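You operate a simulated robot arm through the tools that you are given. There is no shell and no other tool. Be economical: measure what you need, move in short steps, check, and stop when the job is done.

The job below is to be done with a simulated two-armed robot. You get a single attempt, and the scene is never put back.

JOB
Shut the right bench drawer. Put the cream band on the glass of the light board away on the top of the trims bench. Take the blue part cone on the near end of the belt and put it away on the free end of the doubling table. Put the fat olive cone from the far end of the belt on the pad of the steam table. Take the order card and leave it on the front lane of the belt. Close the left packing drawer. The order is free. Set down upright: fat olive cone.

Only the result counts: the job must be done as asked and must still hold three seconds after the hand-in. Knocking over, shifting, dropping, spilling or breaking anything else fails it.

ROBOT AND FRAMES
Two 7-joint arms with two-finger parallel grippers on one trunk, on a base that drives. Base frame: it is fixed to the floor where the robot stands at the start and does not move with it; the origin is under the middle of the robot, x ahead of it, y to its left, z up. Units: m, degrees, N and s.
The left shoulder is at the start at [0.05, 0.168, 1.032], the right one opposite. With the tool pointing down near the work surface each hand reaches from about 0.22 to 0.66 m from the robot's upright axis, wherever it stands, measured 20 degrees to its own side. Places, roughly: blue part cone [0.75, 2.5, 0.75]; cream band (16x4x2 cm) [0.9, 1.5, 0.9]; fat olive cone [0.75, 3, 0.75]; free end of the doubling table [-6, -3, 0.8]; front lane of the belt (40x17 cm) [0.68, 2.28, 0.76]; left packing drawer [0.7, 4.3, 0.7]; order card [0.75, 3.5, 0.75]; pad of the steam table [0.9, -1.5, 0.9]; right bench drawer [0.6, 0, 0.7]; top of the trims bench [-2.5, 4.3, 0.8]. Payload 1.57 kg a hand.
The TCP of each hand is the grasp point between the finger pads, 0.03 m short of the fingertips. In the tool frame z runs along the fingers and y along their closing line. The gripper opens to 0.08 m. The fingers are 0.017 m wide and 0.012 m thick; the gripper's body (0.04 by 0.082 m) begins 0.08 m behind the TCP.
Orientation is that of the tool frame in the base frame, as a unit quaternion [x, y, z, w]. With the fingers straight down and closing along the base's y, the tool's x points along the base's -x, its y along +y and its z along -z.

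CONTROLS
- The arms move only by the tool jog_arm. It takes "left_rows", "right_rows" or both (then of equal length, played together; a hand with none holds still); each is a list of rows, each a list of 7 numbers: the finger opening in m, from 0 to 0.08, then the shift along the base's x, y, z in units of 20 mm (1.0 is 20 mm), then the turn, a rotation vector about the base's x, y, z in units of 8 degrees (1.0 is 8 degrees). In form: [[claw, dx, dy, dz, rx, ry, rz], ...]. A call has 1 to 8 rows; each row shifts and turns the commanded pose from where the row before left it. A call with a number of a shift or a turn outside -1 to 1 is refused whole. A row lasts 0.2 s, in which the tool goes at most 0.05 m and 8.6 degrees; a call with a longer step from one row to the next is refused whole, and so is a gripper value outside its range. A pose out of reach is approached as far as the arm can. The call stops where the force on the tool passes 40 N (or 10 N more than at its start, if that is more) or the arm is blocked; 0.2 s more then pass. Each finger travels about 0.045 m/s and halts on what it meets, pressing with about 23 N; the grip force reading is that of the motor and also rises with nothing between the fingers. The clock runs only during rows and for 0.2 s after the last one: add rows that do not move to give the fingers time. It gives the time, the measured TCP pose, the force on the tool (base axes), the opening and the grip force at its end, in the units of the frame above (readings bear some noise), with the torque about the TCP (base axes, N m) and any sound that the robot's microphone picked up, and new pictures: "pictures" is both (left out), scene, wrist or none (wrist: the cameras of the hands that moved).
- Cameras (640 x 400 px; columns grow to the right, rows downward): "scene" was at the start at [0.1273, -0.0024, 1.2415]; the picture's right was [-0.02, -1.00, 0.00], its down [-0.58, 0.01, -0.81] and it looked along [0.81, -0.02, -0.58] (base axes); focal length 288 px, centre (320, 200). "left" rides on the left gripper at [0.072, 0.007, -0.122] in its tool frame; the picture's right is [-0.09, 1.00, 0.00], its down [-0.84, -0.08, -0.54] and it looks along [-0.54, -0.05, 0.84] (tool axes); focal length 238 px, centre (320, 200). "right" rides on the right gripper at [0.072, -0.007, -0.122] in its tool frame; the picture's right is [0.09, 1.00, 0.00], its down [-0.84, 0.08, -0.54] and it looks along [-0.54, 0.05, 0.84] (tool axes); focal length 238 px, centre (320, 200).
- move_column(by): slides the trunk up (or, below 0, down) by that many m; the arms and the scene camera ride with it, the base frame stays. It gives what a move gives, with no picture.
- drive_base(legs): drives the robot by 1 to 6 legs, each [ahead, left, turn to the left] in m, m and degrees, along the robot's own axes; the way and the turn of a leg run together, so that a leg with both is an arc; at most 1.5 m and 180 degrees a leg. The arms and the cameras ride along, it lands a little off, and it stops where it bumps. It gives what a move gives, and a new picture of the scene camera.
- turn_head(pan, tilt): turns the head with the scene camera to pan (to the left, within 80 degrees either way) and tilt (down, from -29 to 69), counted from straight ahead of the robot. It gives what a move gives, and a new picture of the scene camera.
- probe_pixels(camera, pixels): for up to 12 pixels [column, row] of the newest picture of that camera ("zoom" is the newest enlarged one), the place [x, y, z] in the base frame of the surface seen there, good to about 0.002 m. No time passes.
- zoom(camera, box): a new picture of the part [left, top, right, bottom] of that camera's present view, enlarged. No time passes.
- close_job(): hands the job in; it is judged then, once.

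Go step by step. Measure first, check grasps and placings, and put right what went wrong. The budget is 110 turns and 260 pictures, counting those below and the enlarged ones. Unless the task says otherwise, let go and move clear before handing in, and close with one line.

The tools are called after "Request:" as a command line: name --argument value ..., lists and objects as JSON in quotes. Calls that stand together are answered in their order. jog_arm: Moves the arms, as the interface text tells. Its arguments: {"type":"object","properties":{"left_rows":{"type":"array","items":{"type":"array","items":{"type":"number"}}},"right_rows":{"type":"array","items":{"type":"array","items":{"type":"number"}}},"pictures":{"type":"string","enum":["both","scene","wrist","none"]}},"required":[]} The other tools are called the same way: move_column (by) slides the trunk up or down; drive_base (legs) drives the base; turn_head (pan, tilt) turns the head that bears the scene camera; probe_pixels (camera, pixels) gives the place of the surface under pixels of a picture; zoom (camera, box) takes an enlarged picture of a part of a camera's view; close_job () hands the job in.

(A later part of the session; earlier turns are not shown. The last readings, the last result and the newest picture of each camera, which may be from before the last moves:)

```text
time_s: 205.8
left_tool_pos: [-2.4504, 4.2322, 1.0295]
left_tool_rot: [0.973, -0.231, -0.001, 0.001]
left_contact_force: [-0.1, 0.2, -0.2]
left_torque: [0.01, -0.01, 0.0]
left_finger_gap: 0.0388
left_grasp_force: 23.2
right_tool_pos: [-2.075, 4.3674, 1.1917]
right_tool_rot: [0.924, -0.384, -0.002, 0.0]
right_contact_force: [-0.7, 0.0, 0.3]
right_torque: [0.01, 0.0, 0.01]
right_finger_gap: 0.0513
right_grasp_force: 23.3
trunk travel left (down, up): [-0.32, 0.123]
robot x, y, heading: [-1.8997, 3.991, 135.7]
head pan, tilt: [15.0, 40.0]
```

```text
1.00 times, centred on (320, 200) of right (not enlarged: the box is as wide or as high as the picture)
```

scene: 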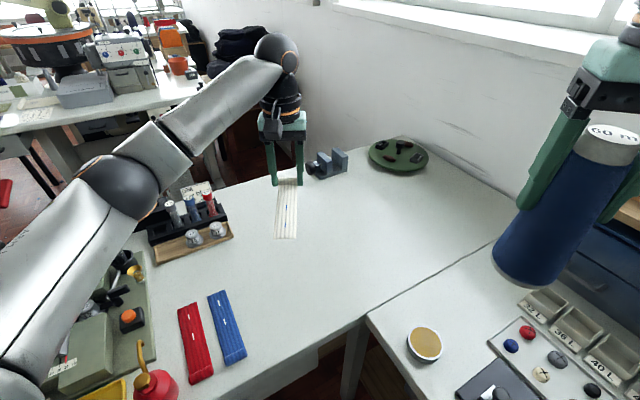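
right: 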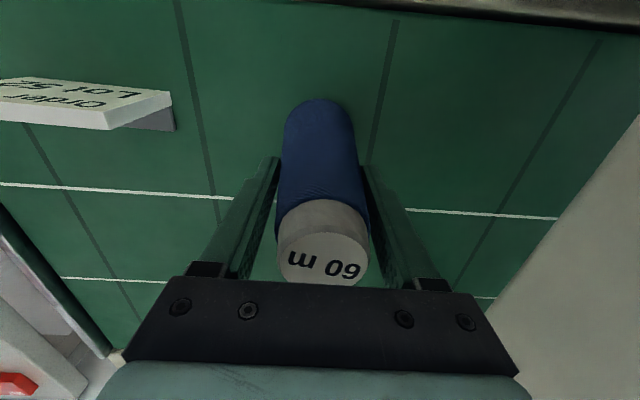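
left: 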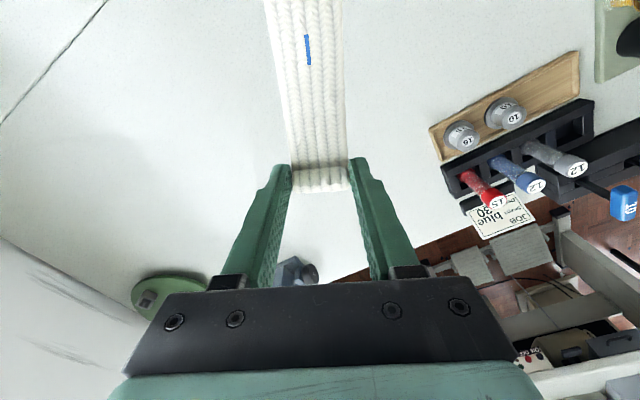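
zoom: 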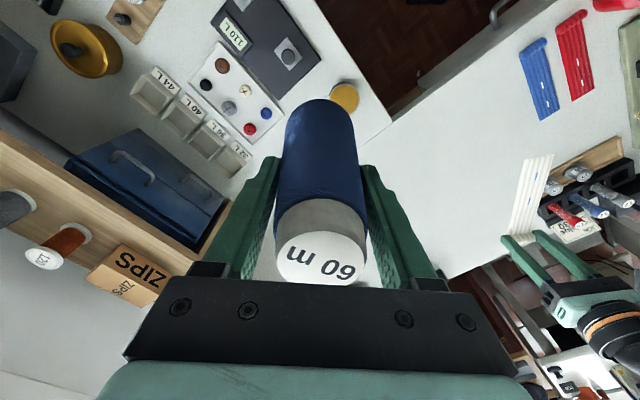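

The cone sits as before. I lower the band to the bench.

Request:
jog_arm --left_rows '[[0.02, 0, 0, -1, 0, 0, 0], [0.02, 0, 0, -1, 0, 0, 0], [0.02, 0, 0, -1, 0, 0, 0], [0.02, 0, 0, -1, 0, 0, 0], [0.02, 0, 0, -1, 0, 0, 0], [0.02, 0, 0, -1, 0, 0, 0], [0.02, 0, 0, -1, 0, 0, 0], [0.02, 0, 0, -1, 0, 0, 0]]' --pictures "both"

```text
time_s: 207.6
left_tool_pos: [-2.4476, 4.235, 0.8688]
left_tool_rot: [0.973, -0.232, 0.0, 0.001]
left_contact_force: [1.0, 0.1, -0.5]
left_torque: [-0.01, 0.02, -0.01]
left_finger_gap: 0.039
left_grasp_force: 23.4
right_tool_pos: [-2.0755, 4.3677, 1.1902]
right_tool_rot: [0.924, -0.383, -0.001, 0.001]
right_contact_force: [-1.0, -0.3, -0.2]
right_torque: [0.01, -0.01, 0.04]
right_finger_gap: 0.0513
right_grasp_force: 23.3
trunk travel left (down, up): [-0.32, 0.123]
robot x, y, heading: [-1.9074, 3.9905, 135.6]
head pan, tilt: [15.0, 40.0]
```

scene: 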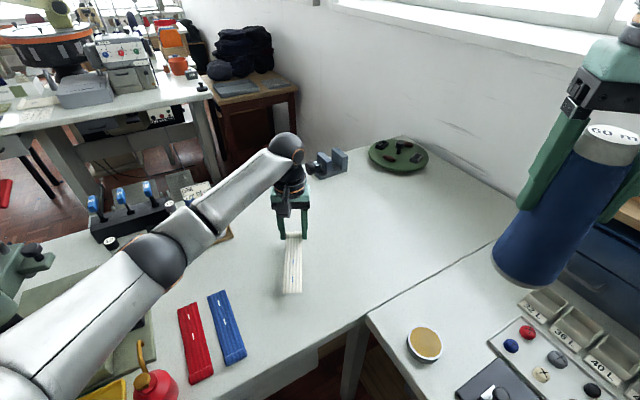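
left: 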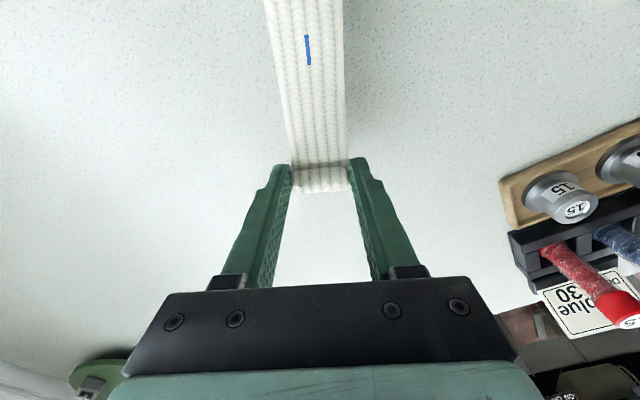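

Request:
jog_arm --left_rows '[[0.02, 0, 0, -0.8, 0, 0, 0], [0.02, 0, 0, -0.6, 0, 0, 0], [0.02, 0, 0, -0.3, 0, 0, 0], [0.02, 0, 0, -0.1, 0, 0, 0], [0.02, 0, 0, 0, 0, 0, 0]]' --pictures "none"

Request:
jog_arm --left_rows '[[0.045, 0, 0, 0, 0, 0, 0], [0.06, 0, 0, 0, 0, 0, 0], [0.08, 0, 0, 0, 0, 0, 0], [0.08, 0, 0, 0, 0, 0, 0], [0.08, 0, 0, 0.8, 0, 0, 0], [0.08, 0, 0, 1, 0, 0, 0], [0.08, 0, 0, 1, 0, 0, 0], [0.08, 0, 0, 1, 0, 0, 0]]' --pictures "both"

```text
time_s: 208.8
left_tool_pos: [-2.4466, 4.2334, 0.8349]
left_tool_rot: [0.973, -0.231, 0.0, 0.001]
left_contact_force: [0.2, 0.4, 4.8]
left_torque: [-0.32, -0.64, 0.0]
left_finger_gap: 0.0389
left_grasp_force: 23.4
right_tool_pos: [-2.0759, 4.3675, 1.1903]
right_tool_rot: [0.924, -0.383, 0.0, 0.001]
right_contact_force: [0.1, -0.4, -0.9]
right_torque: [-0.04, 0.01, -0.01]
right_finger_gap: 0.0515
right_grasp_force: 23.2
trunk travel left (down, up): [-0.32, 0.123]
robot x, y, heading: [-1.9052, 3.9893, 135.7]
head pan, tilt: [15.0, 40.0]
```

```text
time_s: 210.6
left_tool_pos: [-2.4479, 4.2344, 0.9113]
left_tool_rot: [0.973, -0.232, 0.0, 0.002]
left_contact_force: [-0.2, -1.1, -0.6]
left_torque: [0.02, 0.01, 0.0]
left_finger_gap: 0.0798
left_grasp_force: 0.0
right_tool_pos: [-2.0741, 4.3687, 1.1909]
right_tool_rot: [0.924, -0.384, -0.001, 0.0]
right_contact_force: [0.4, -0.1, 0.1]
right_torque: [0.0, 0.0, -0.01]
right_finger_gap: 0.0512
right_grasp_force: 22.7
trunk travel left (down, up): [-0.32, 0.123]
robot x, y, heading: [-1.9024, 3.9883, 135.9]
head pan, tilt: [15.0, 40.0]
```

scene: 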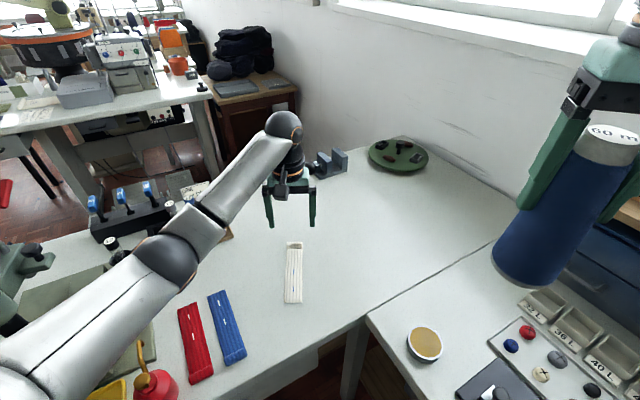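
left: 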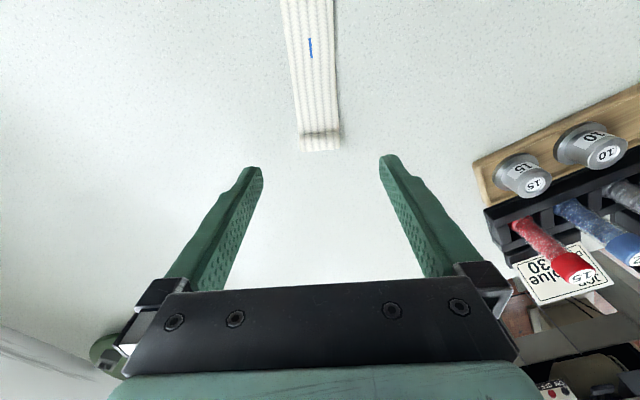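

The band lies flat on the trims bench. I raise the left hand, pulling in slightly.

Request:
jog_arm --left_rows '[[0.08, 0.2, -0.2, 1, 0, 0, 0], [0.08, 0.2, -0.2, 1, 0, 0, 0], [0.08, 0.2, -0.2, 1, 0, 0, 0], [0.08, 0.3, -0.3, 1, 0, 0, 0], [0.08, 0.3, -0.3, 1, 0, 0, 0], [0.08, 0.3, -0.3, 1, 0, 0, -0.5], [0.08, 0.3, -0.3, 1, 0, 0, -1], [0.08, 0.3, -0.3, 1, 0, 0, -0.5]]' --pictures "none"

Request:
jog_arm --left_rows '[[0.08, 0.3, -0.3, 1, 0, 0, 0], [0.08, 0.3, -0.3, 1, 0, 0, 0], [0.08, 0.3, -0.3, 1, 0, 0, 0], [0.08, 0.3, -0.3, 1, 0, 0, 0], [0.08, 0, 0, 1, 0, 0, 0]]' --pictures "none"

Request:
drive_base --legs '[[-0.5, 0, 0]]'

```text
time_s: 212.4
left_tool_pos: [-2.4029, 4.1923, 1.0702]
left_tool_rot: [0.931, -0.365, 0.0, 0.001]
left_contact_force: [0.2, 0.6, 0.7]
left_torque: [0.01, -0.03, -0.03]
left_finger_gap: 0.08
left_grasp_force: 0.1
right_tool_pos: [-2.0738, 4.3673, 1.1898]
right_tool_rot: [0.924, -0.384, -0.002, 0.001]
right_contact_force: [0.2, 0.5, -0.7]
right_torque: [0.01, -0.01, 0.06]
right_finger_gap: 0.0512
right_grasp_force: 22.8
trunk travel left (down, up): [-0.32, 0.123]
robot x, y, heading: [-1.9038, 3.9893, 135.7]
head pan, tilt: [15.0, 40.0]
```

```text
time_s: 213.6
left_tool_pos: [-2.3803, 4.168, 1.1707]
left_tool_rot: [0.931, -0.364, -0.001, 0.001]
left_contact_force: [-0.7, 0.5, -0.9]
left_torque: [0.03, 0.0, -0.02]
left_finger_gap: 0.0799
left_grasp_force: 0.0
right_tool_pos: [-2.0741, 4.3689, 1.1911]
right_tool_rot: [0.924, -0.384, -0.002, 0.0]
right_contact_force: [-1.1, 0.6, -1.2]
right_torque: [-0.03, -0.01, -0.04]
right_finger_gap: 0.0513
right_grasp_force: 22.7
trunk travel left (down, up): [-0.32, 0.123]
robot x, y, heading: [-1.9023, 3.9932, 135.8]
head pan, tilt: [15.0, 40.0]
```

```text
time_s: 216.6
left_tool_pos: [-2.0172, 3.8136, 1.1718]
left_tool_rot: [0.932, -0.363, 0.0, 0.0]
left_contact_force: [0.3, 0.4, 0.1]
left_torque: [-0.01, 0.0, 0.04]
left_finger_gap: 0.0799
left_grasp_force: 0.0
right_tool_pos: [-1.7124, 4.0133, 1.1901]
right_tool_rot: [0.924, -0.382, -0.002, 0.0]
right_contact_force: [-0.1, -0.4, -1.6]
right_torque: [0.02, 0.0, 0.04]
right_finger_gap: 0.0511
right_grasp_force: 23.1
trunk travel left (down, up): [-0.32, 0.123]
robot x, y, heading: [-1.5413, 3.6382, 136.0]
head pan, tilt: [15.0, 40.0]
```

scene: 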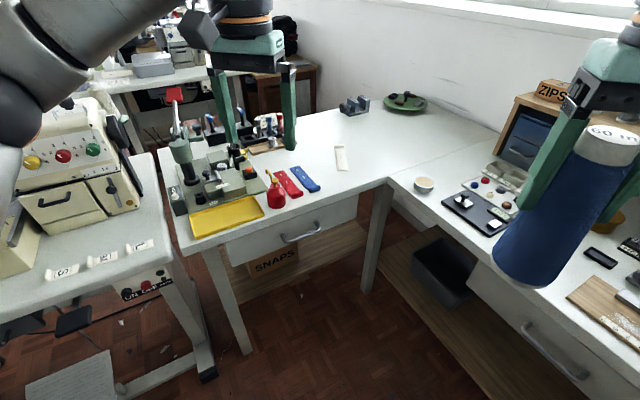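

The band lies alone on the bench at (340,157). I return the way I came: turn to 90°, go right, then turn toward the far end of the belt.

Request:
drive_base --legs '[[0, 0, -45.8], [0.07, 0, 0], [0, -0.75, 0], [0, -0.74, 0]]'

Request:
drive_base --legs '[[-0.14, 0, 0], [0, 0, -60], [0, 0, -55]]'

```text
time_s: 232.8
left_tool_pos: [-0.2625, 4.1776, 1.1712]
left_tool_rot: [0.719, -0.695, 0.0, 0.002]
left_contact_force: [1.2, 0.1, 0.6]
left_torque: [0.0, 0.02, 0.01]
left_finger_gap: 0.0802
left_grasp_force: 0.1
right_tool_pos: [0.0945, 4.0992, 1.19]
right_tool_rot: [-0.704, 0.711, 0.001, 0.0]
right_contact_force: [0.9, 0.2, -0.4]
right_torque: [0.02, -0.03, 0.0]
right_finger_gap: 0.0512
right_grasp_force: 23.1
trunk travel left (down, up): [-0.32, 0.123]
robot x, y, heading: [-0.0572, 3.7144, 90.6]
head pan, tilt: [15.0, 40.0]
```

scene: 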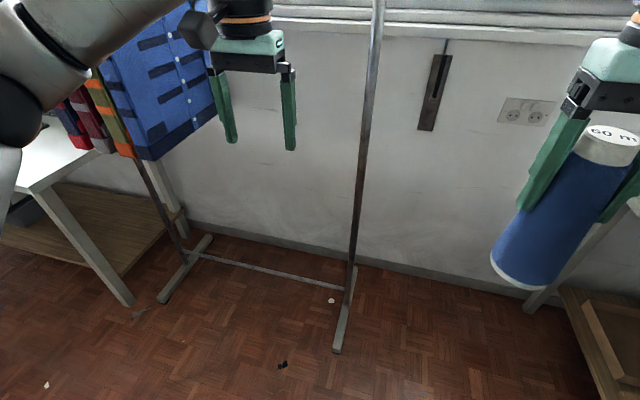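

```text
time_s: 239.3
left_tool_pos: [0.4546, 3.5526, 1.1707]
left_tool_rot: [0.213, 0.977, 0.001, 0.0]
left_contact_force: [0.2, -0.1, -0.4]
left_torque: [-0.01, 0.04, 0.02]
left_finger_gap: 0.0797
left_grasp_force: 0.0
right_tool_pos: [0.2258, 3.2692, 1.1907]
right_tool_rot: [0.234, 0.972, 0.001, 0.001]
right_contact_force: [0.8, -0.1, -0.4]
right_torque: [0.02, 0.03, -0.02]
right_finger_gap: 0.0513
right_grasp_force: 23.4
trunk travel left (down, up): [-0.32, 0.123]
robot x, y, heading: [-0.0544, 3.5733, -26.2]
head pan, tilt: [15.0, 40.0]
```

scene: 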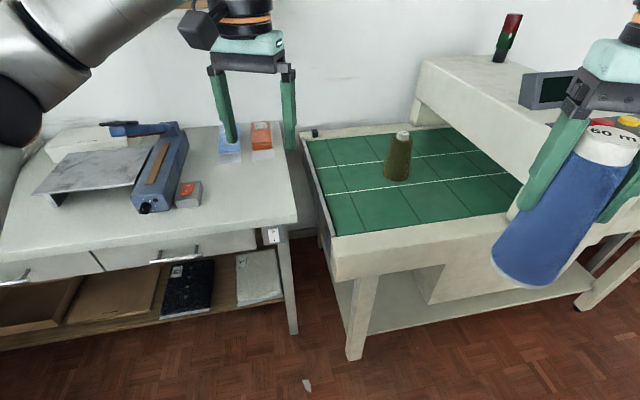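

I zoom on the olive cone at (398,155) and tuck the right hand closer in.

Request:
zoom --camera "scene" --box '[350, 110, 446, 200]'

Request:
probe_pixels --camera "scene" --pixels '[[386, 175], [408, 175], [397, 178], [397, 155], [390, 155], [406, 155], [403, 137], [403, 133], [399, 145], [395, 140]]'

Request:
jog_arm --right_rows '[[0.03, -0.9, -0.2, 0, 0, 0, 0], [0.03, -0.9, -0.2, 0, 0, 0, 0], [0.03, -0.9, -0.2, 0, 0, 0, 0], [0.03, -0.9, -0.2, 0, 0, 0, 0], [0.03, -0.9, -0.2, 0, 0, 0, 0], [0.03, -0.9, -0.2, 0, 0, 0, 0]]' --pictures "none"

```text
4.44 times, centred on (398, 155) of scene
```

zoom: 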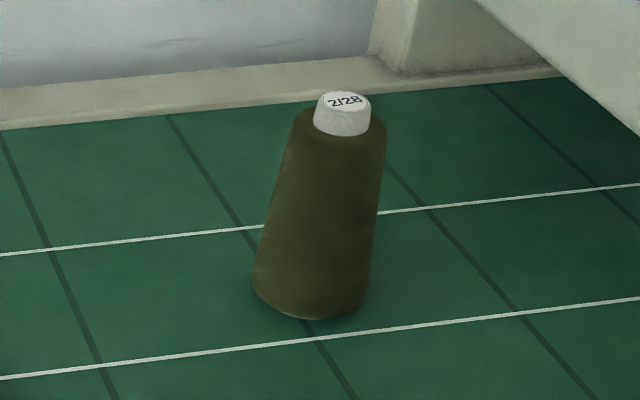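

```text
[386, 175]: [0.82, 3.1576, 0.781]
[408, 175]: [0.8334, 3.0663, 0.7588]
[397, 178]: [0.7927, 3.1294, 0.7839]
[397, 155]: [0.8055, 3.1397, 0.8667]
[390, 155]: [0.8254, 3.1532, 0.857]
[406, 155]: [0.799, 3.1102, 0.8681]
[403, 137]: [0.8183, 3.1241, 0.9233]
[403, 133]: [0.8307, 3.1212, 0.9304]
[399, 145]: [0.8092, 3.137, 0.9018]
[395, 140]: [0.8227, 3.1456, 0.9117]
```

```text
time_s: 240.7
left_tool_pos: [0.4551, 3.5534, 1.1713]
left_tool_rot: [0.214, 0.977, 0.001, 0.0]
left_contact_force: [0.4, -0.2, 0.1]
left_torque: [0.0, -0.01, 0.02]
left_finger_gap: 0.0798
left_grasp_force: 0.0
right_tool_pos: [0.1181, 3.2438, 1.1901]
right_tool_rot: [0.235, 0.972, 0.001, 0.001]
right_contact_force: [0.4, 0.3, -0.6]
right_torque: [0.02, -0.02, 0.04]
right_finger_gap: 0.0512
right_grasp_force: 23.0
trunk travel left (down, up): [-0.32, 0.123]
robot x, y, heading: [-0.0511, 3.5732, -26.2]
head pan, tilt: [15.0, 40.0]
```

Olive cone axis about (0.832, 3.119), 68 mm thick at z 0.867, top 0.93. I drive to put the left hand near it.

Request:
drive_base --legs '[[0.2, -0.225, 0], [0.21, 0, 0]]'

```text
time_s: 244.5
left_tool_pos: [0.7189, 3.1732, 1.1695]
left_tool_rot: [0.215, 0.977, 0.0, -0.001]
left_contact_force: [-0.4, -0.9, 0.3]
left_torque: [-0.02, 0.01, 0.0]
left_finger_gap: 0.0796
left_grasp_force: 0.1
right_tool_pos: [0.38, 2.8656, 1.1909]
right_tool_rot: [0.235, 0.972, 0.001, 0.0]
right_contact_force: [0.0, 0.0, -0.5]
right_torque: [0.0, 0.01, 0.0]
right_finger_gap: 0.051
right_grasp_force: 23.1
trunk travel left (down, up): [-0.32, 0.123]
robot x, y, heading: [0.211, 3.1954, -26.3]
head pan, tilt: [15.0, 40.0]
```

scene: 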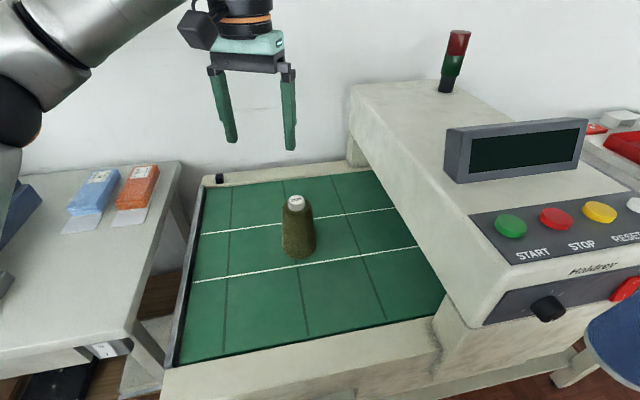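

Request:
jog_arm --left_rows '[[0.08, 0.95, -0.45, -1, 0, 0, 0], [0.08, 0.95, -0.45, -1, 0, 0, 0], [0.08, 0.95, -0.45, -1, 0, 0, 0], [0.08, 0.95, -0.45, -1, 0, 0, 0], [0.08, 0.95, -0.45, -1, 0, 0, 0], [0.08, 0.9, -0.45, -1, 0, 0, 0], [0.08, 0, 0, -1, 0, 0, 0], [0.08, 0, 0, -0.5, 0, 0, 0]]' --pictures "both"

Request:
probe_pixels --camera "scene" --pixels '[[296, 201], [290, 201], [303, 201], [296, 196], [284, 225], [314, 225], [299, 225], [298, 252]]'

```text
time_s: 246.3
left_tool_pos: [0.8334, 3.1212, 1.0212]
left_tool_rot: [0.215, 0.977, 0.001, 0.0]
left_contact_force: [0.2, 0.5, -0.1]
left_torque: [0.02, 0.0, -0.01]
left_finger_gap: 0.0803
left_grasp_force: 0.2
right_tool_pos: [0.381, 2.8663, 1.1907]
right_tool_rot: [0.235, 0.972, 0.001, 0.0]
right_contact_force: [-0.2, 0.2, -0.8]
right_torque: [0.0, 0.0, -0.02]
right_finger_gap: 0.0512
right_grasp_force: 22.9
trunk travel left (down, up): [-0.32, 0.123]
robot x, y, heading: [0.2068, 3.1955, -26.6]
head pan, tilt: [15.0, 40.0]
```

scene: 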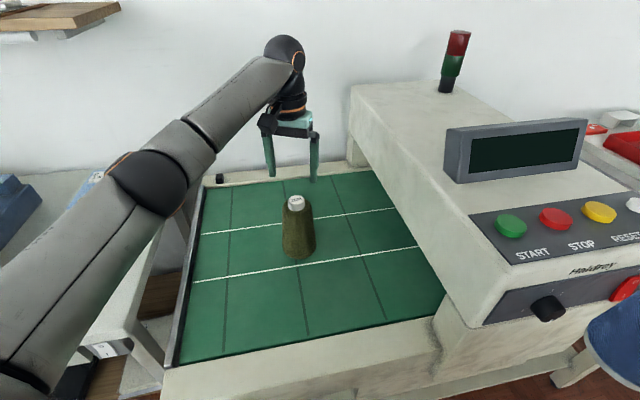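
left: 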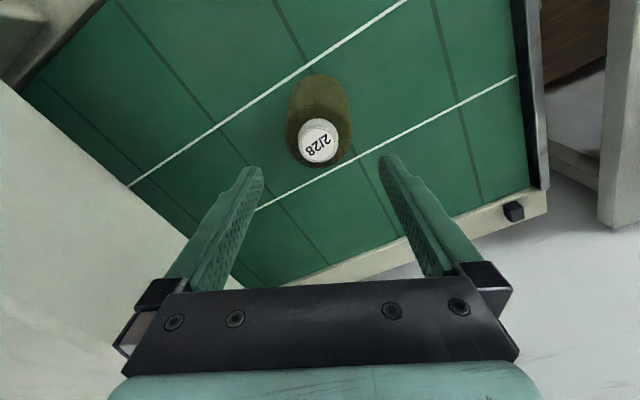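

```text
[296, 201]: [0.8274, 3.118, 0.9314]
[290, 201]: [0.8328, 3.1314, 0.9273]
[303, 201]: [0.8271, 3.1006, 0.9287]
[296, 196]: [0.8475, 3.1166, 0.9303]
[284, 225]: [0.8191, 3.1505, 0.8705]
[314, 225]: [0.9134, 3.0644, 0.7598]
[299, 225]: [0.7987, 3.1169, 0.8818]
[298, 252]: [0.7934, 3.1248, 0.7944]
```

I probe the cap in the wrist view to get the axis exactly.

Request:
probe_pixels --camera "left" --pixels '[[319, 141], [302, 141], [336, 141], [319, 124], [319, 156], [292, 120], [347, 120]]'

```text
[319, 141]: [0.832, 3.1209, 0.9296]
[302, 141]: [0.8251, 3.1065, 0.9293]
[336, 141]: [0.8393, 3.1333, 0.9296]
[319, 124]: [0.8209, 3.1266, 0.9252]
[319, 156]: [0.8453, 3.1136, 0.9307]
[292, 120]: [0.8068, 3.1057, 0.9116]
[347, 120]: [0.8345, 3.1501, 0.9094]
```

The axis (0.833, 3.120) matches the TCP. I descend to z 0.892.

Request:
jog_arm --left_rows '[[0.08, 0, 0, -1, 0, 0, 0], [0.08, 0, 0, -1, 0, 0, 0], [0.08, 0, 0, -1, 0, 0, 0], [0.08, 0, 0, -1, 0, 0, 0], [0.08, 0, 0, -1, 0, 0, 0], [0.08, 0, 0, -0.8, 0, 0, 0], [0.08, 0, 0, -0.65, 0, 0, 0]]' --pictures "wrist"

Request:
jog_arm --left_rows '[[0.07, 0, 0, 0, 0, 0, 0], [0.05, 0, 0, 0, 0, 0, 0], [0.03, 0, 0, 0, 0, 0, 0], [0.03, 0, 0, 0, 0, 0, 0], [0.03, 0, 0, 0, 0, 0, 0]]' --pictures "wrist"

```text
time_s: 247.9
left_tool_pos: [0.8316, 3.12, 0.8932]
left_tool_rot: [0.214, 0.977, 0.001, -0.001]
left_contact_force: [-0.2, -0.1, 0.3]
left_torque: [0.02, -0.04, -0.02]
left_finger_gap: 0.08
left_grasp_force: 0.0
right_tool_pos: [0.381, 2.8656, 1.1898]
right_tool_rot: [0.236, 0.972, 0.001, 0.0]
right_contact_force: [-0.6, -0.4, -1.0]
right_torque: [0.01, 0.0, -0.04]
right_finger_gap: 0.0508
right_grasp_force: 22.6
trunk travel left (down, up): [-0.32, 0.123]
robot x, y, heading: [0.2079, 3.2007, -26.2]
head pan, tilt: [15.0, 40.0]
```

left: 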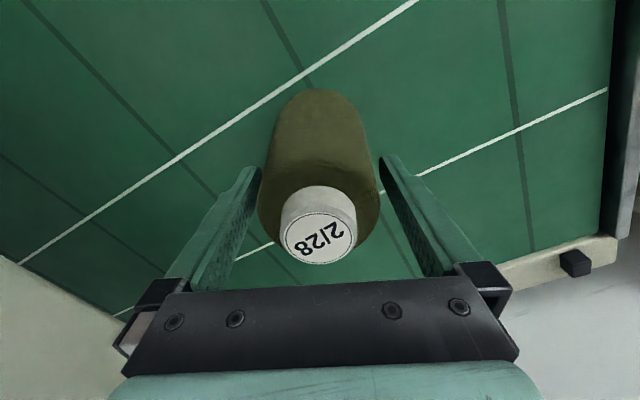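

```text
time_s: 249.1
left_tool_pos: [0.8326, 3.1205, 0.8936]
left_tool_rot: [0.215, 0.977, 0.001, 0.0]
left_contact_force: [0.6, -1.4, -0.5]
left_torque: [-0.12, -0.02, -0.04]
left_finger_gap: 0.074
left_grasp_force: 23.3
right_tool_pos: [0.3799, 2.8665, 1.1902]
right_tool_rot: [0.235, 0.972, 0.0, 0.001]
right_contact_force: [-0.1, -0.3, -0.6]
right_torque: [-0.03, -0.03, -0.01]
right_finger_gap: 0.0511
right_grasp_force: 22.5
trunk travel left (down, up): [-0.32, 0.123]
robot x, y, heading: [0.2123, 3.1959, -26.4]
head pan, tilt: [15.0, 40.0]
```

left: 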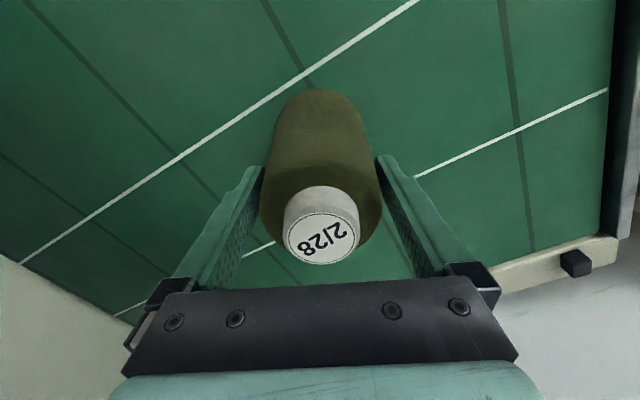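

Gripped at 0.074. I lift slowly and check.

Request:
jog_arm --left_rows '[[0.03, 0, 0, 0.3, 0, 0, 0], [0.03, 0, 0, 0.5, 0, 0, 0], [0.03, 0, 0, 0.7, 0, 0, 0], [0.03, 0, 0, 0.8, 0, 0, 0], [0.03, 0, 0, 0.8, 0, 0, 0], [0.03, -0.3, 0.15, 0.8, 0, 0, 0], [0.03, -0.5, 0.25, 0.8, 0, 0, 0], [0.03, -0.5, 0.25, 0.8, 0, 0, 0]]' --pictures "both"

```text
time_s: 250.9
left_tool_pos: [0.8042, 3.1334, 1.002]
left_tool_rot: [0.215, 0.977, 0.0, 0.0]
left_contact_force: [-0.6, 0.6, -2.3]
left_torque: [0.0, -0.03, 0.02]
left_finger_gap: 0.0739
left_grasp_force: 22.5
right_tool_pos: [0.3811, 2.8659, 1.189]
right_tool_rot: [0.235, 0.972, 0.0, 0.001]
right_contact_force: [-1.1, -0.3, -0.3]
right_torque: [-0.02, 0.02, 0.01]
right_finger_gap: 0.0512
right_grasp_force: 23.2
trunk travel left (down, up): [-0.32, 0.123]
robot x, y, heading: [0.2125, 3.1988, -26.5]
head pan, tilt: [15.0, 40.0]
```

scene: 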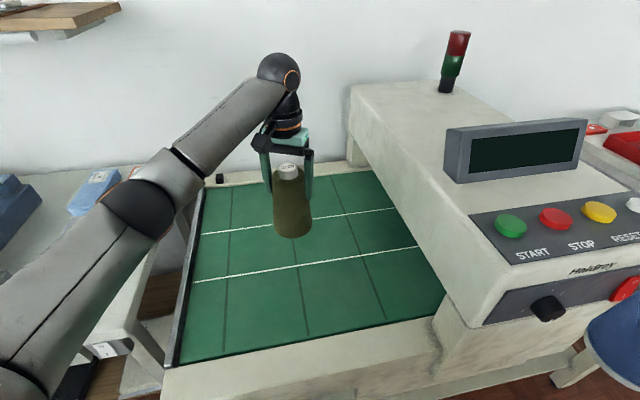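
left: 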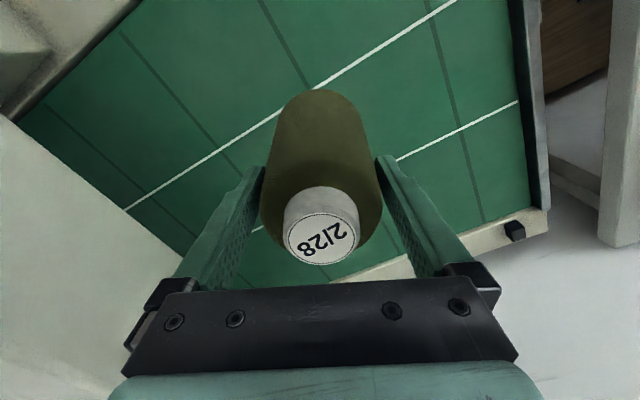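

The olive cone is held. I retract the left hand, back off and straighten to heading 0.

Request:
jog_arm --left_rows '[[0.03, -0.7, 0.35, 1, 0, 0, 0], [0.03, -0.9, 0.45, 1, 0, 0, 0], [0.03, -0.9, 0.45, 1, 0, 0, 0], [0.03, -0.9, 0.45, 1, 0, 0, 0], [0.03, -0.9, 0.45, 1, 0, 0, 0], [0.03, -0.9, 0.45, 1, 0, 0, 0]]' --pictures "none"

Request:
drive_base --legs '[[-0.2, 0, 0], [0, 0, 26.5]]'

```text
time_s: 252.3
left_tool_pos: [0.7016, 3.1861, 1.1216]
left_tool_rot: [0.214, 0.977, 0.001, 0.0]
left_contact_force: [0.5, -0.5, -2.2]
left_torque: [-0.01, 0.01, -0.02]
left_finger_gap: 0.0737
left_grasp_force: 23.4
right_tool_pos: [0.3813, 2.8656, 1.1901]
right_tool_rot: [0.234, 0.972, 0.001, 0.001]
right_contact_force: [-0.4, -1.1, -0.4]
right_torque: [0.0, 0.02, -0.01]
right_finger_gap: 0.0513
right_grasp_force: 23.4
trunk travel left (down, up): [-0.32, 0.123]
robot x, y, heading: [0.2082, 3.194, -26.2]
head pan, tilt: [15.0, 40.0]
```

```text
time_s: 255.2
left_tool_pos: [0.4761, 3.4948, 1.121]
left_tool_rot: [-0.016, 1.0, 0.001, 0.001]
left_contact_force: [0.2, 0.7, -1.9]
left_torque: [0.0, 0.01, 0.01]
left_finger_gap: 0.0738
left_grasp_force: 22.3
right_tool_pos: [0.3332, 3.0675, 1.1901]
right_tool_rot: [0.005, 1.0, 0.001, 0.001]
right_contact_force: [0.2, -0.9, -0.2]
right_torque: [-0.03, 0.03, -0.01]
right_finger_gap: 0.0508
right_grasp_force: 23.0
trunk travel left (down, up): [-0.32, 0.123]
robot x, y, heading: [0.0288, 3.2855, 0.9]
head pan, tilt: [15.0, 40.0]
```

scene: 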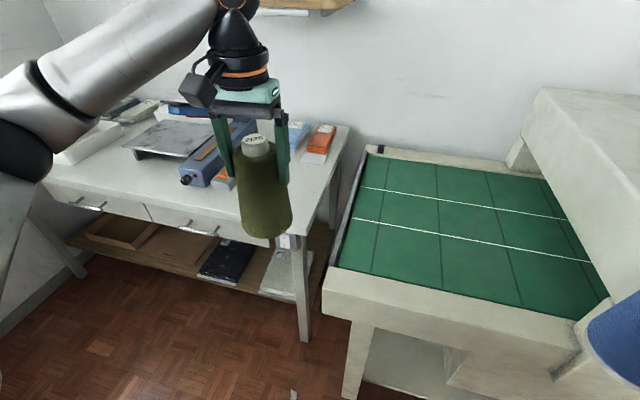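

The cone at x 0.476 could brush the machine housing (x 0.50, z up to 1.03), so I pull the left hand in further and up, then drive right along the corridor.

Request:
jog_arm --left_rows '[[0.03, -1, 0, 1, 0, 0, 0], [0.03, -1, 0, 1, 0, 0, 0], [0.03, -1, 0, 1, 0, 0, 0], [0.03, -1, 0, 0, 0, 0, 0]]' --pictures "none"

Request:
drive_base --legs '[[0, 0, -0.9], [0, -0.8, 0], [0, -0.8, 0], [0, -0.8, 0]]'

```text
time_s: 256.2
left_tool_pos: [0.3986, 3.4941, 1.182]
left_tool_rot: [-0.017, 1.0, 0.001, 0.001]
left_contact_force: [-2.0, -0.6, -2.5]
left_torque: [-0.02, -0.02, 0.01]
left_finger_gap: 0.0738
left_grasp_force: 23.1
right_tool_pos: [0.3321, 3.066, 1.1912]
right_tool_rot: [0.004, 1.0, 0.0, 0.001]
right_contact_force: [-0.6, -0.1, -1.1]
right_torque: [0.02, 0.0, -0.02]
right_finger_gap: 0.0509
right_grasp_force: 23.3
trunk travel left (down, up): [-0.32, 0.123]
robot x, y, heading: [0.0328, 3.2876, 0.4]
head pan, tilt: [15.0, 40.0]
```

```text
time_s: 277.7
left_tool_pos: [0.3722, 1.1206, 1.1817]
left_tool_rot: [-0.005, 1.0, 0.001, 0.0]
left_contact_force: [-0.1, 0.2, -2.6]
left_torque: [0.0, 0.0, 0.01]
left_finger_gap: 0.0733
left_grasp_force: 22.7
right_tool_pos: [0.2966, 0.696, 1.1897]
right_tool_rot: [0.017, 1.0, 0.001, 0.001]
right_contact_force: [0.0, 0.7, -0.9]
right_torque: [0.02, -0.02, -0.01]
right_finger_gap: 0.0507
right_grasp_force: 23.6
trunk travel left (down, up): [-0.32, 0.123]
robot x, y, heading: [0.0026, 0.922, -0.6]
head pan, tilt: [15.0, 40.0]
```

scene: 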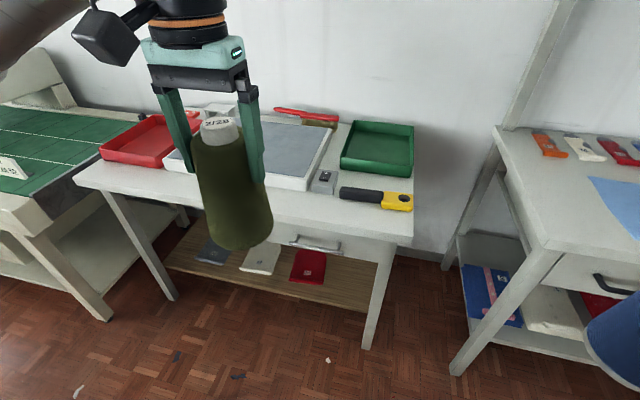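

Passed the belt safely. I look right toward the steam table before continuing.

Request:
drive_base --legs '[[0, -0.8, 0.6]]'

Request:
turn_head --pan -55 --tilt 25

```text
time_s: 285.1
left_tool_pos: [0.3588, 0.3189, 1.1827]
left_tool_rot: [-0.003, 1.0, 0.001, 0.0]
left_contact_force: [-0.7, -0.1, -3.0]
left_torque: [0.0, 0.01, 0.0]
left_finger_gap: 0.073
left_grasp_force: 23.4
right_tool_pos: [0.2816, -0.1063, 1.1894]
right_tool_rot: [0.018, 1.0, 0.001, 0.001]
right_contact_force: [1.4, 0.2, -1.0]
right_torque: [-0.02, 0.01, -0.03]
right_finger_gap: 0.0512
right_grasp_force: 23.6
trunk travel left (down, up): [-0.32, 0.123]
robot x, y, heading: [-0.0117, 0.1207, -1.0]
head pan, tilt: [15.0, 40.0]
```

scene: 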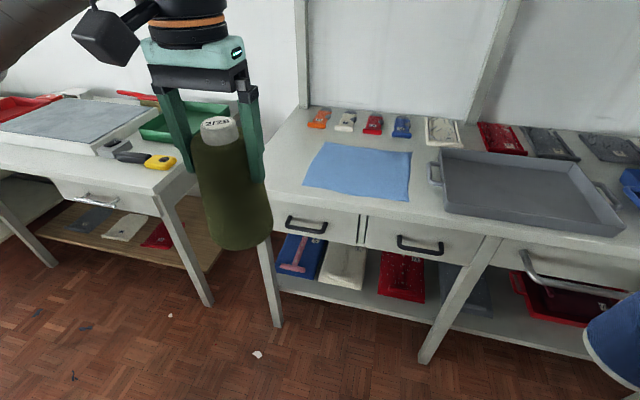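

```text
time_s: 286.5
left_tool_pos: [0.3586, 0.3181, 1.1825]
left_tool_rot: [-0.004, 1.0, 0.001, -0.001]
left_contact_force: [0.5, 0.2, -2.7]
left_torque: [-0.02, 0.05, 0.02]
left_finger_gap: 0.0728
left_grasp_force: 22.8
right_tool_pos: [0.2797, -0.1063, 1.1888]
right_tool_rot: [0.017, 1.0, 0.0, 0.001]
right_contact_force: [0.0, 0.7, -0.8]
right_torque: [-0.01, 0.02, -0.01]
right_finger_gap: 0.0511
right_grasp_force: 23.1
trunk travel left (down, up): [-0.32, 0.123]
robot x, y, heading: [-0.0124, 0.1222, -1.0]
head pan, tilt: [-55.0, 25.0]
```

scene: 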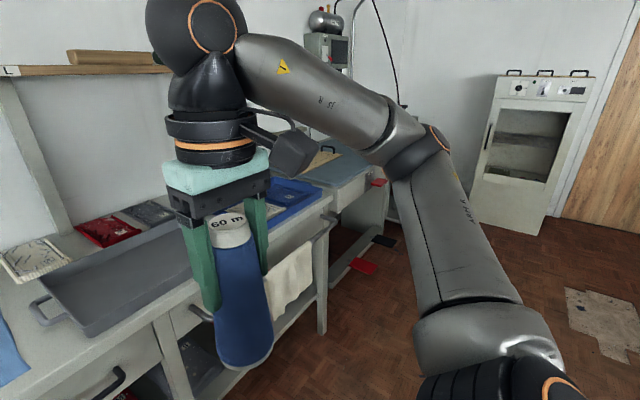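

The way right is clear. I drive on to about y -1.2.

Request:
drive_base --legs '[[0, -0.7, 1], [0, -0.7, 0]]'

Request:
turn_head --pan -15 --tilt 35

```text
time_s: 299.1
left_tool_pos: [0.3455, -1.0554, 1.1812]
left_tool_rot: [-0.009, 1.0, 0.002, 0.0]
left_contact_force: [0.0, 0.7, -2.6]
left_torque: [0.01, 0.01, -0.02]
left_finger_gap: 0.0727
left_grasp_force: 23.0
right_tool_pos: [0.272, -1.4825, 1.1897]
right_tool_rot: [0.012, 1.0, 0.0, 0.001]
right_contact_force: [-0.5, 0.2, -0.1]
right_torque: [0.0, -0.01, -0.01]
right_finger_gap: 0.0511
right_grasp_force: 23.3
trunk travel left (down, up): [-0.32, 0.123]
robot x, y, heading: [-0.0215, -1.2551, -0.5]
head pan, tilt: [-55.0, 25.0]
```

scene: 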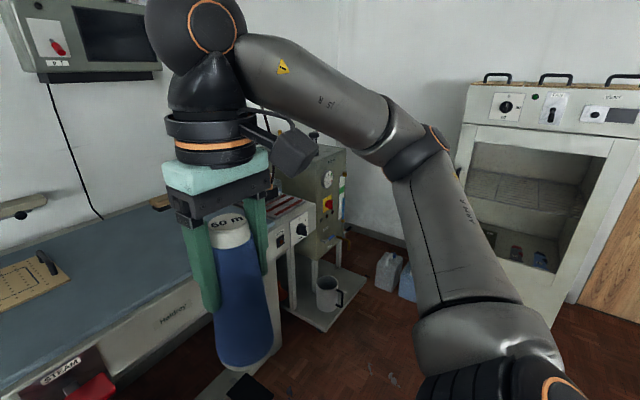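

```text
time_s: 300.2
left_tool_pos: [0.3447, -1.0555, 1.1824]
left_tool_rot: [-0.009, 1.0, 0.001, 0.0]
left_contact_force: [-0.4, -0.1, -1.5]
left_torque: [0.0, -0.01, 0.01]
left_finger_gap: 0.0727
left_grasp_force: 22.8
right_tool_pos: [0.2725, -1.4812, 1.1917]
right_tool_rot: [0.012, 1.0, 0.001, 0.001]
right_contact_force: [0.3, -0.3, -0.1]
right_torque: [0.0, 0.0, -0.03]
right_finger_gap: 0.0509
right_grasp_force: 23.1
trunk travel left (down, up): [-0.32, 0.123]
robot x, y, heading: [-0.0283, -1.2593, -0.4]
head pan, tilt: [-15.0, 35.0]
```

scene: 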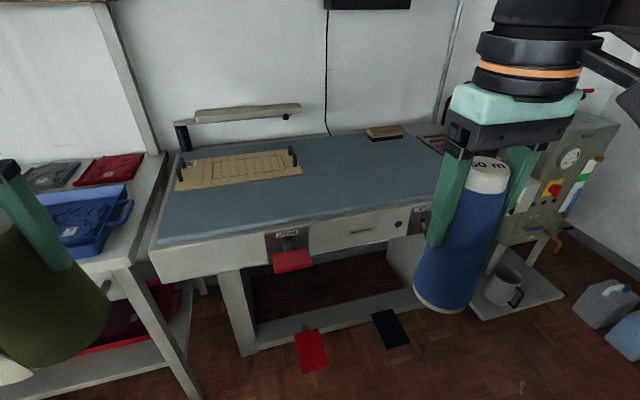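

The steam table's blue-grey pad is in view, with a layout board at its upper left and pedals on the floor at (310,350) and (390,328). I measure the pad and pedals.

Request:
probe_pixels --camera "scene" --pixels '[[170, 238], [300, 217], [420, 198], [300, 195], [350, 185], [350, 150], [430, 150], [310, 340], [310, 368], [390, 325], [290, 265], [340, 205]]'

```text
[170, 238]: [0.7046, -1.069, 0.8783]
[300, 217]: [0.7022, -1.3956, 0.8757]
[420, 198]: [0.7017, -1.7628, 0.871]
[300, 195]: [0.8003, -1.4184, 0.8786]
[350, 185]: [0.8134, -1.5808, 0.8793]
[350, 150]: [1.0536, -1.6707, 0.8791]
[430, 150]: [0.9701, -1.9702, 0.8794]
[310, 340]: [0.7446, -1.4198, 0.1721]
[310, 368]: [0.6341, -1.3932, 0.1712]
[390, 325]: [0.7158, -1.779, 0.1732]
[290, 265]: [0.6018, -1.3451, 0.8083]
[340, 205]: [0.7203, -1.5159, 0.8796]
```

Request:
probe_pixels --camera "scene" --pixels '[[570, 170], [545, 210], [505, 300], [300, 175], [615, 125], [435, 145], [600, 300]]'

Request:
drive_base --legs '[[0, -0.5, 0.5]]'

```text
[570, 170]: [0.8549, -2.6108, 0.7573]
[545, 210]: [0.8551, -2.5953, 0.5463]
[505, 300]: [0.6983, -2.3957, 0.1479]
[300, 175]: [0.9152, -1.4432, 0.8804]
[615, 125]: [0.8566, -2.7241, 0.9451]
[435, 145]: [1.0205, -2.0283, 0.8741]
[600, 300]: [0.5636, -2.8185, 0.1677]
```

```text
time_s: 305.1
left_tool_pos: [0.3412, -1.5484, 1.1818]
left_tool_rot: [-0.017, 1.0, 0.001, 0.0]
left_contact_force: [-0.7, 0.2, -2.1]
left_torque: [0.05, -0.01, -0.02]
left_finger_gap: 0.0723
left_grasp_force: 23.2
right_tool_pos: [0.276, -1.9775, 1.1901]
right_tool_rot: [0.004, 1.0, 0.001, 0.0]
right_contact_force: [0.4, 0.2, 0.2]
right_torque: [0.0, -0.04, 0.0]
right_finger_gap: 0.051
right_grasp_force: 23.1
trunk travel left (down, up): [-0.32, 0.123]
robot x, y, heading: [-0.0258, -1.7569, 0.5]
head pan, tilt: [-15.0, 35.0]
```

scene: 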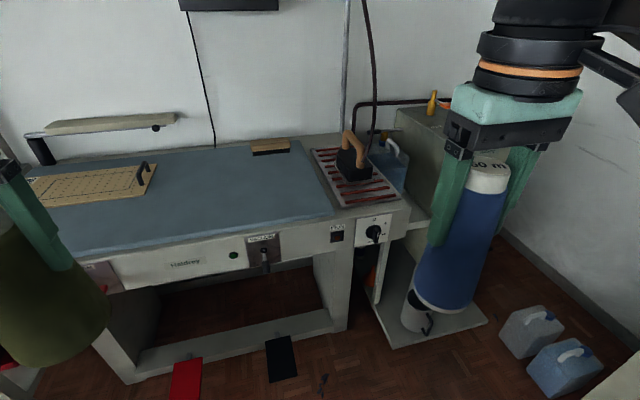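

I drive ahead 0.28 and bring the olive cone over the pad.

Request:
drive_base --legs '[[0.27, 0, 0]]'

Request:
turn_head --pan 10 --tilt 35

Request:
jog_arm --left_rows '[[0.03, 1, 0, -0.2, 0, 0, 0], [0.03, 1, 0, -0.3, 0, 0, 0], [0.03, 1, 0, -0.5, 0, 0, 0], [0.03, 1, 0, -0.5, 0, 0, 0], [0.03, 1, 0, -0.7, 0, 0, 0], [0.03, 1, 0, -0.8, 0, 0, 0], [0.03, 1, 0, -1, 0, 0, 0], [0.03, 1, 0, -1, 0, 0, 0]]' --pictures "both"

```text
time_s: 307.0
left_tool_pos: [0.6215, -1.5505, 1.1809]
left_tool_rot: [-0.012, 1.0, 0.002, -0.001]
left_contact_force: [-0.2, -0.2, -2.7]
left_torque: [0.0, 0.03, -0.02]
left_finger_gap: 0.0725
left_grasp_force: 23.0
right_tool_pos: [0.5525, -1.9776, 1.1908]
right_tool_rot: [0.009, 1.0, 0.001, 0.0]
right_contact_force: [0.4, 0.2, -1.1]
right_torque: [0.0, 0.02, 0.01]
right_finger_gap: 0.0506
right_grasp_force: 22.7
trunk travel left (down, up): [-0.32, 0.123]
robot x, y, heading: [0.2514, -1.7539, -0.1]
head pan, tilt: [-15.0, 35.0]
```

scene: 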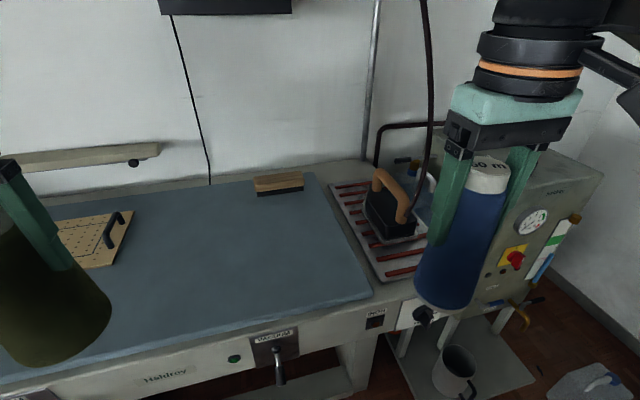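

```text
time_s: 307.9
left_tool_pos: [0.6215, -1.5509, 1.1813]
left_tool_rot: [-0.012, 1.0, 0.0, 0.0]
left_contact_force: [-0.7, -0.3, -2.1]
left_torque: [-0.03, 0.03, 0.03]
left_finger_gap: 0.0725
left_grasp_force: 23.3
right_tool_pos: [0.5527, -1.9775, 1.1885]
right_tool_rot: [0.009, 1.0, 0.0, 0.001]
right_contact_force: [-0.7, 0.2, 0.2]
right_torque: [0.0, 0.01, 0.01]
right_finger_gap: 0.051
right_grasp_force: 23.0
trunk travel left (down, up): [-0.32, 0.123]
robot x, y, heading: [0.2491, -1.7558, 0.0]
head pan, tilt: [10.0, 35.0]
```

scene: 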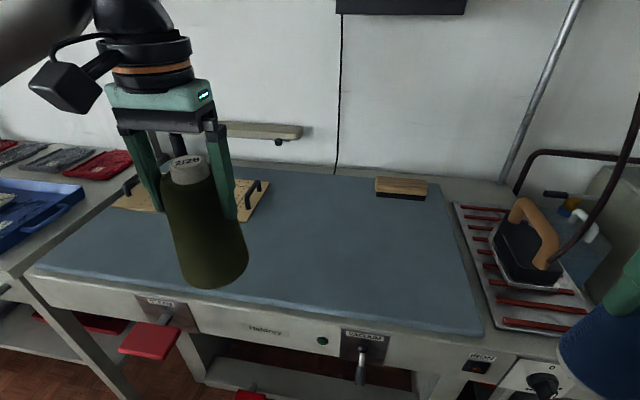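

```text
time_s: 309.7
left_tool_pos: [0.7812, -1.5505, 1.0813]
left_tool_rot: [-0.012, 1.0, 0.001, 0.0]
left_contact_force: [0.0, 0.1, -1.9]
left_torque: [0.04, 0.06, 0.0]
left_finger_gap: 0.0724
left_grasp_force: 22.8
right_tool_pos: [0.5524, -1.9761, 1.1892]
right_tool_rot: [0.009, 1.0, 0.001, 0.001]
right_contact_force: [0.7, 0.2, -0.4]
right_torque: [0.02, 0.01, -0.02]
right_finger_gap: 0.0509
right_grasp_force: 22.2
trunk travel left (down, up): [-0.32, 0.123]
robot x, y, heading: [0.2496, -1.7563, -0.0]
head pan, tilt: [10.0, 35.0]
```

scene: 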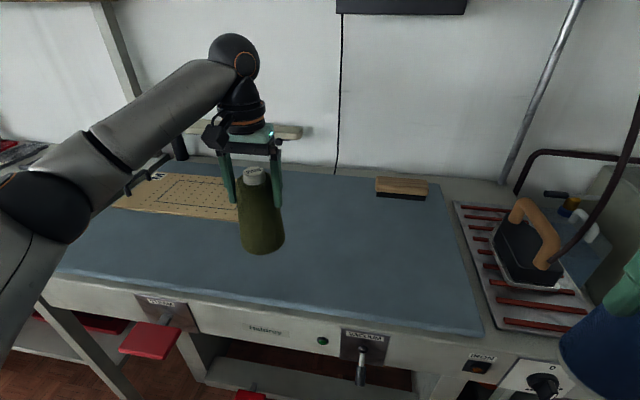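
left: 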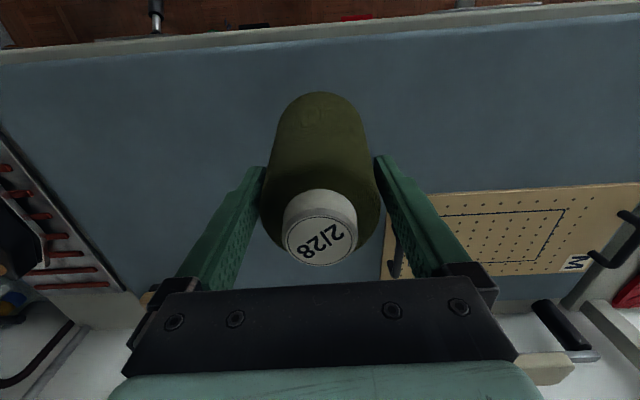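

I probe the cap to learn how far the cone slipped and whether it is still plumb.

Request:
probe_pixels --camera "left" --pixels '[[320, 242], [300, 242], [340, 242], [290, 150], [350, 150], [320, 100]]'

Request:
probe_pixels --camera "scene" --pixels '[[262, 248], [245, 240], [282, 238], [253, 172], [262, 215]]'

```text
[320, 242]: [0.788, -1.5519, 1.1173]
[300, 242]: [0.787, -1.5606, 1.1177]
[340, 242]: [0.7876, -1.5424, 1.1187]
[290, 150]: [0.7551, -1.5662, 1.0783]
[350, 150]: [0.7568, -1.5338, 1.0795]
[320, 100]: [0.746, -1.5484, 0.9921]
```

```text
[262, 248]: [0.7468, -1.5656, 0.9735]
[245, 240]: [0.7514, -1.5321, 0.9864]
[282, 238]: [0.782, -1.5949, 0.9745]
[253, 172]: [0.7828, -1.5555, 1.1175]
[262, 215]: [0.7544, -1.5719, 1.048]
```

No slip, and the cone is plumb (top 36 mm above TCP as at grasp). I lower toward TCP z 1.015.

Request:
jog_arm --left_rows '[[0.03, 0.5, 0, -0.8, 0, 0, 0], [0.03, 0.5, 0, -0.8, 0, 0, 0], [0.03, 0, 0, -0.7, 0, 0, 0], [0.03, 0, 0, -0.5, 0, 0, 0], [0.03, 0, 0, -0.3, 0, 0, 0], [0.03, 0, 0, -0.2, 0, 0, 0], [0.03, 0, 0, 0, 0, 0, 0]]' --pictures "none"

Request:
jog_arm --left_rows '[[0.03, 0, 0, -0.05, 0, 0, 0], [0.03, 0, 0, -0.05, 0, 0, 0]]' --pictures "scene"

```text
time_s: 311.3
left_tool_pos: [0.8001, -1.5506, 1.0153]
left_tool_rot: [-0.013, 1.0, 0.001, 0.0]
left_contact_force: [0.2, 0.1, -2.3]
left_torque: [0.02, 0.01, 0.04]
left_finger_gap: 0.0723
left_grasp_force: 22.9
right_tool_pos: [0.5528, -1.9781, 1.1901]
right_tool_rot: [0.009, 1.0, 0.001, 0.002]
right_contact_force: [-1.1, 0.1, -0.7]
right_torque: [0.02, 0.01, -0.01]
right_finger_gap: 0.0512
right_grasp_force: 23.1
trunk travel left (down, up): [-0.32, 0.123]
robot x, y, heading: [0.2543, -1.7577, -0.1]
head pan, tilt: [10.0, 35.0]
```

```text
time_s: 311.9
left_tool_pos: [0.8009, -1.5509, 1.0135]
left_tool_rot: [-0.012, 1.0, 0.001, 0.001]
left_contact_force: [0.8, -0.8, -1.0]
left_torque: [-0.07, -0.07, 0.03]
left_finger_gap: 0.0725
left_grasp_force: 22.6
right_tool_pos: [0.5521, -1.977, 1.1904]
right_tool_rot: [0.009, 1.0, 0.001, 0.001]
right_contact_force: [0.0, -0.5, 0.0]
right_torque: [-0.02, 0.0, 0.03]
right_finger_gap: 0.0507
right_grasp_force: 23.3
trunk travel left (down, up): [-0.32, 0.123]
robot x, y, heading: [0.2518, -1.7591, -0.1]
head pan, tilt: [10.0, 35.0]
```

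scene: 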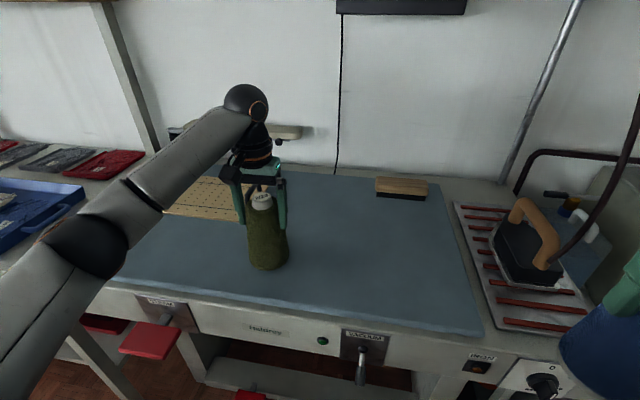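

Force is starting to unload. I lower a last 1.5 mm and open slowly.

Request:
jog_arm --left_rows '[[0.03, 0, 0, -0.04, 0, 0, 0], [0.03, 0, 0, -0.04, 0, 0, 0], [0.074, 0, 0, 0, 0, 0, 0], [0.077, 0, 0, 0, 0, 0, 0], [0.08, 0, 0, 0, 0, 0, 0], [0.08, 0, 0, 0, 0, 0, 0]]' --pictures "both"

```text
time_s: 313.3
left_tool_pos: [0.801, -1.5494, 1.0121]
left_tool_rot: [-0.012, 1.0, 0.001, 0.0]
left_contact_force: [0.5, -0.5, 1.2]
left_torque: [0.0, -0.01, 0.02]
left_finger_gap: 0.08
left_grasp_force: 0.1
right_tool_pos: [0.5512, -1.9763, 1.1899]
right_tool_rot: [0.009, 1.0, 0.002, 0.002]
right_contact_force: [-0.3, -0.1, -1.7]
right_torque: [0.01, 0.03, 0.0]
right_finger_gap: 0.0507
right_grasp_force: 22.7
trunk travel left (down, up): [-0.32, 0.123]
robot x, y, heading: [0.2488, -1.753, -0.1]
head pan, tilt: [10.0, 35.0]
```

scene: 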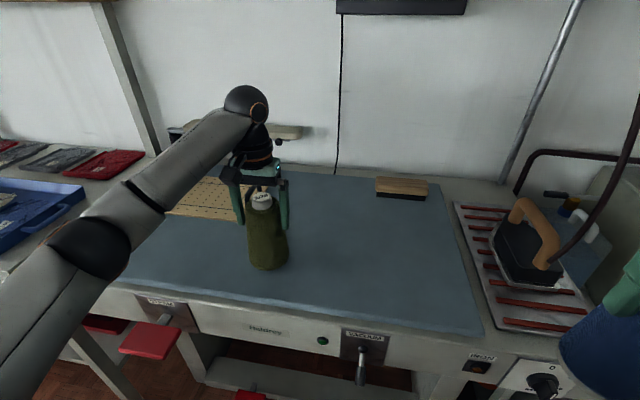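
left: 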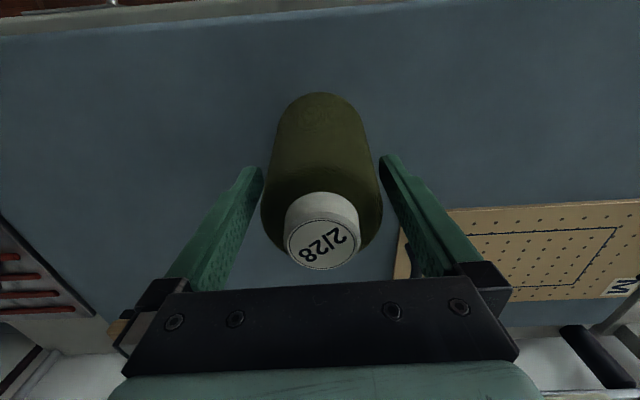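

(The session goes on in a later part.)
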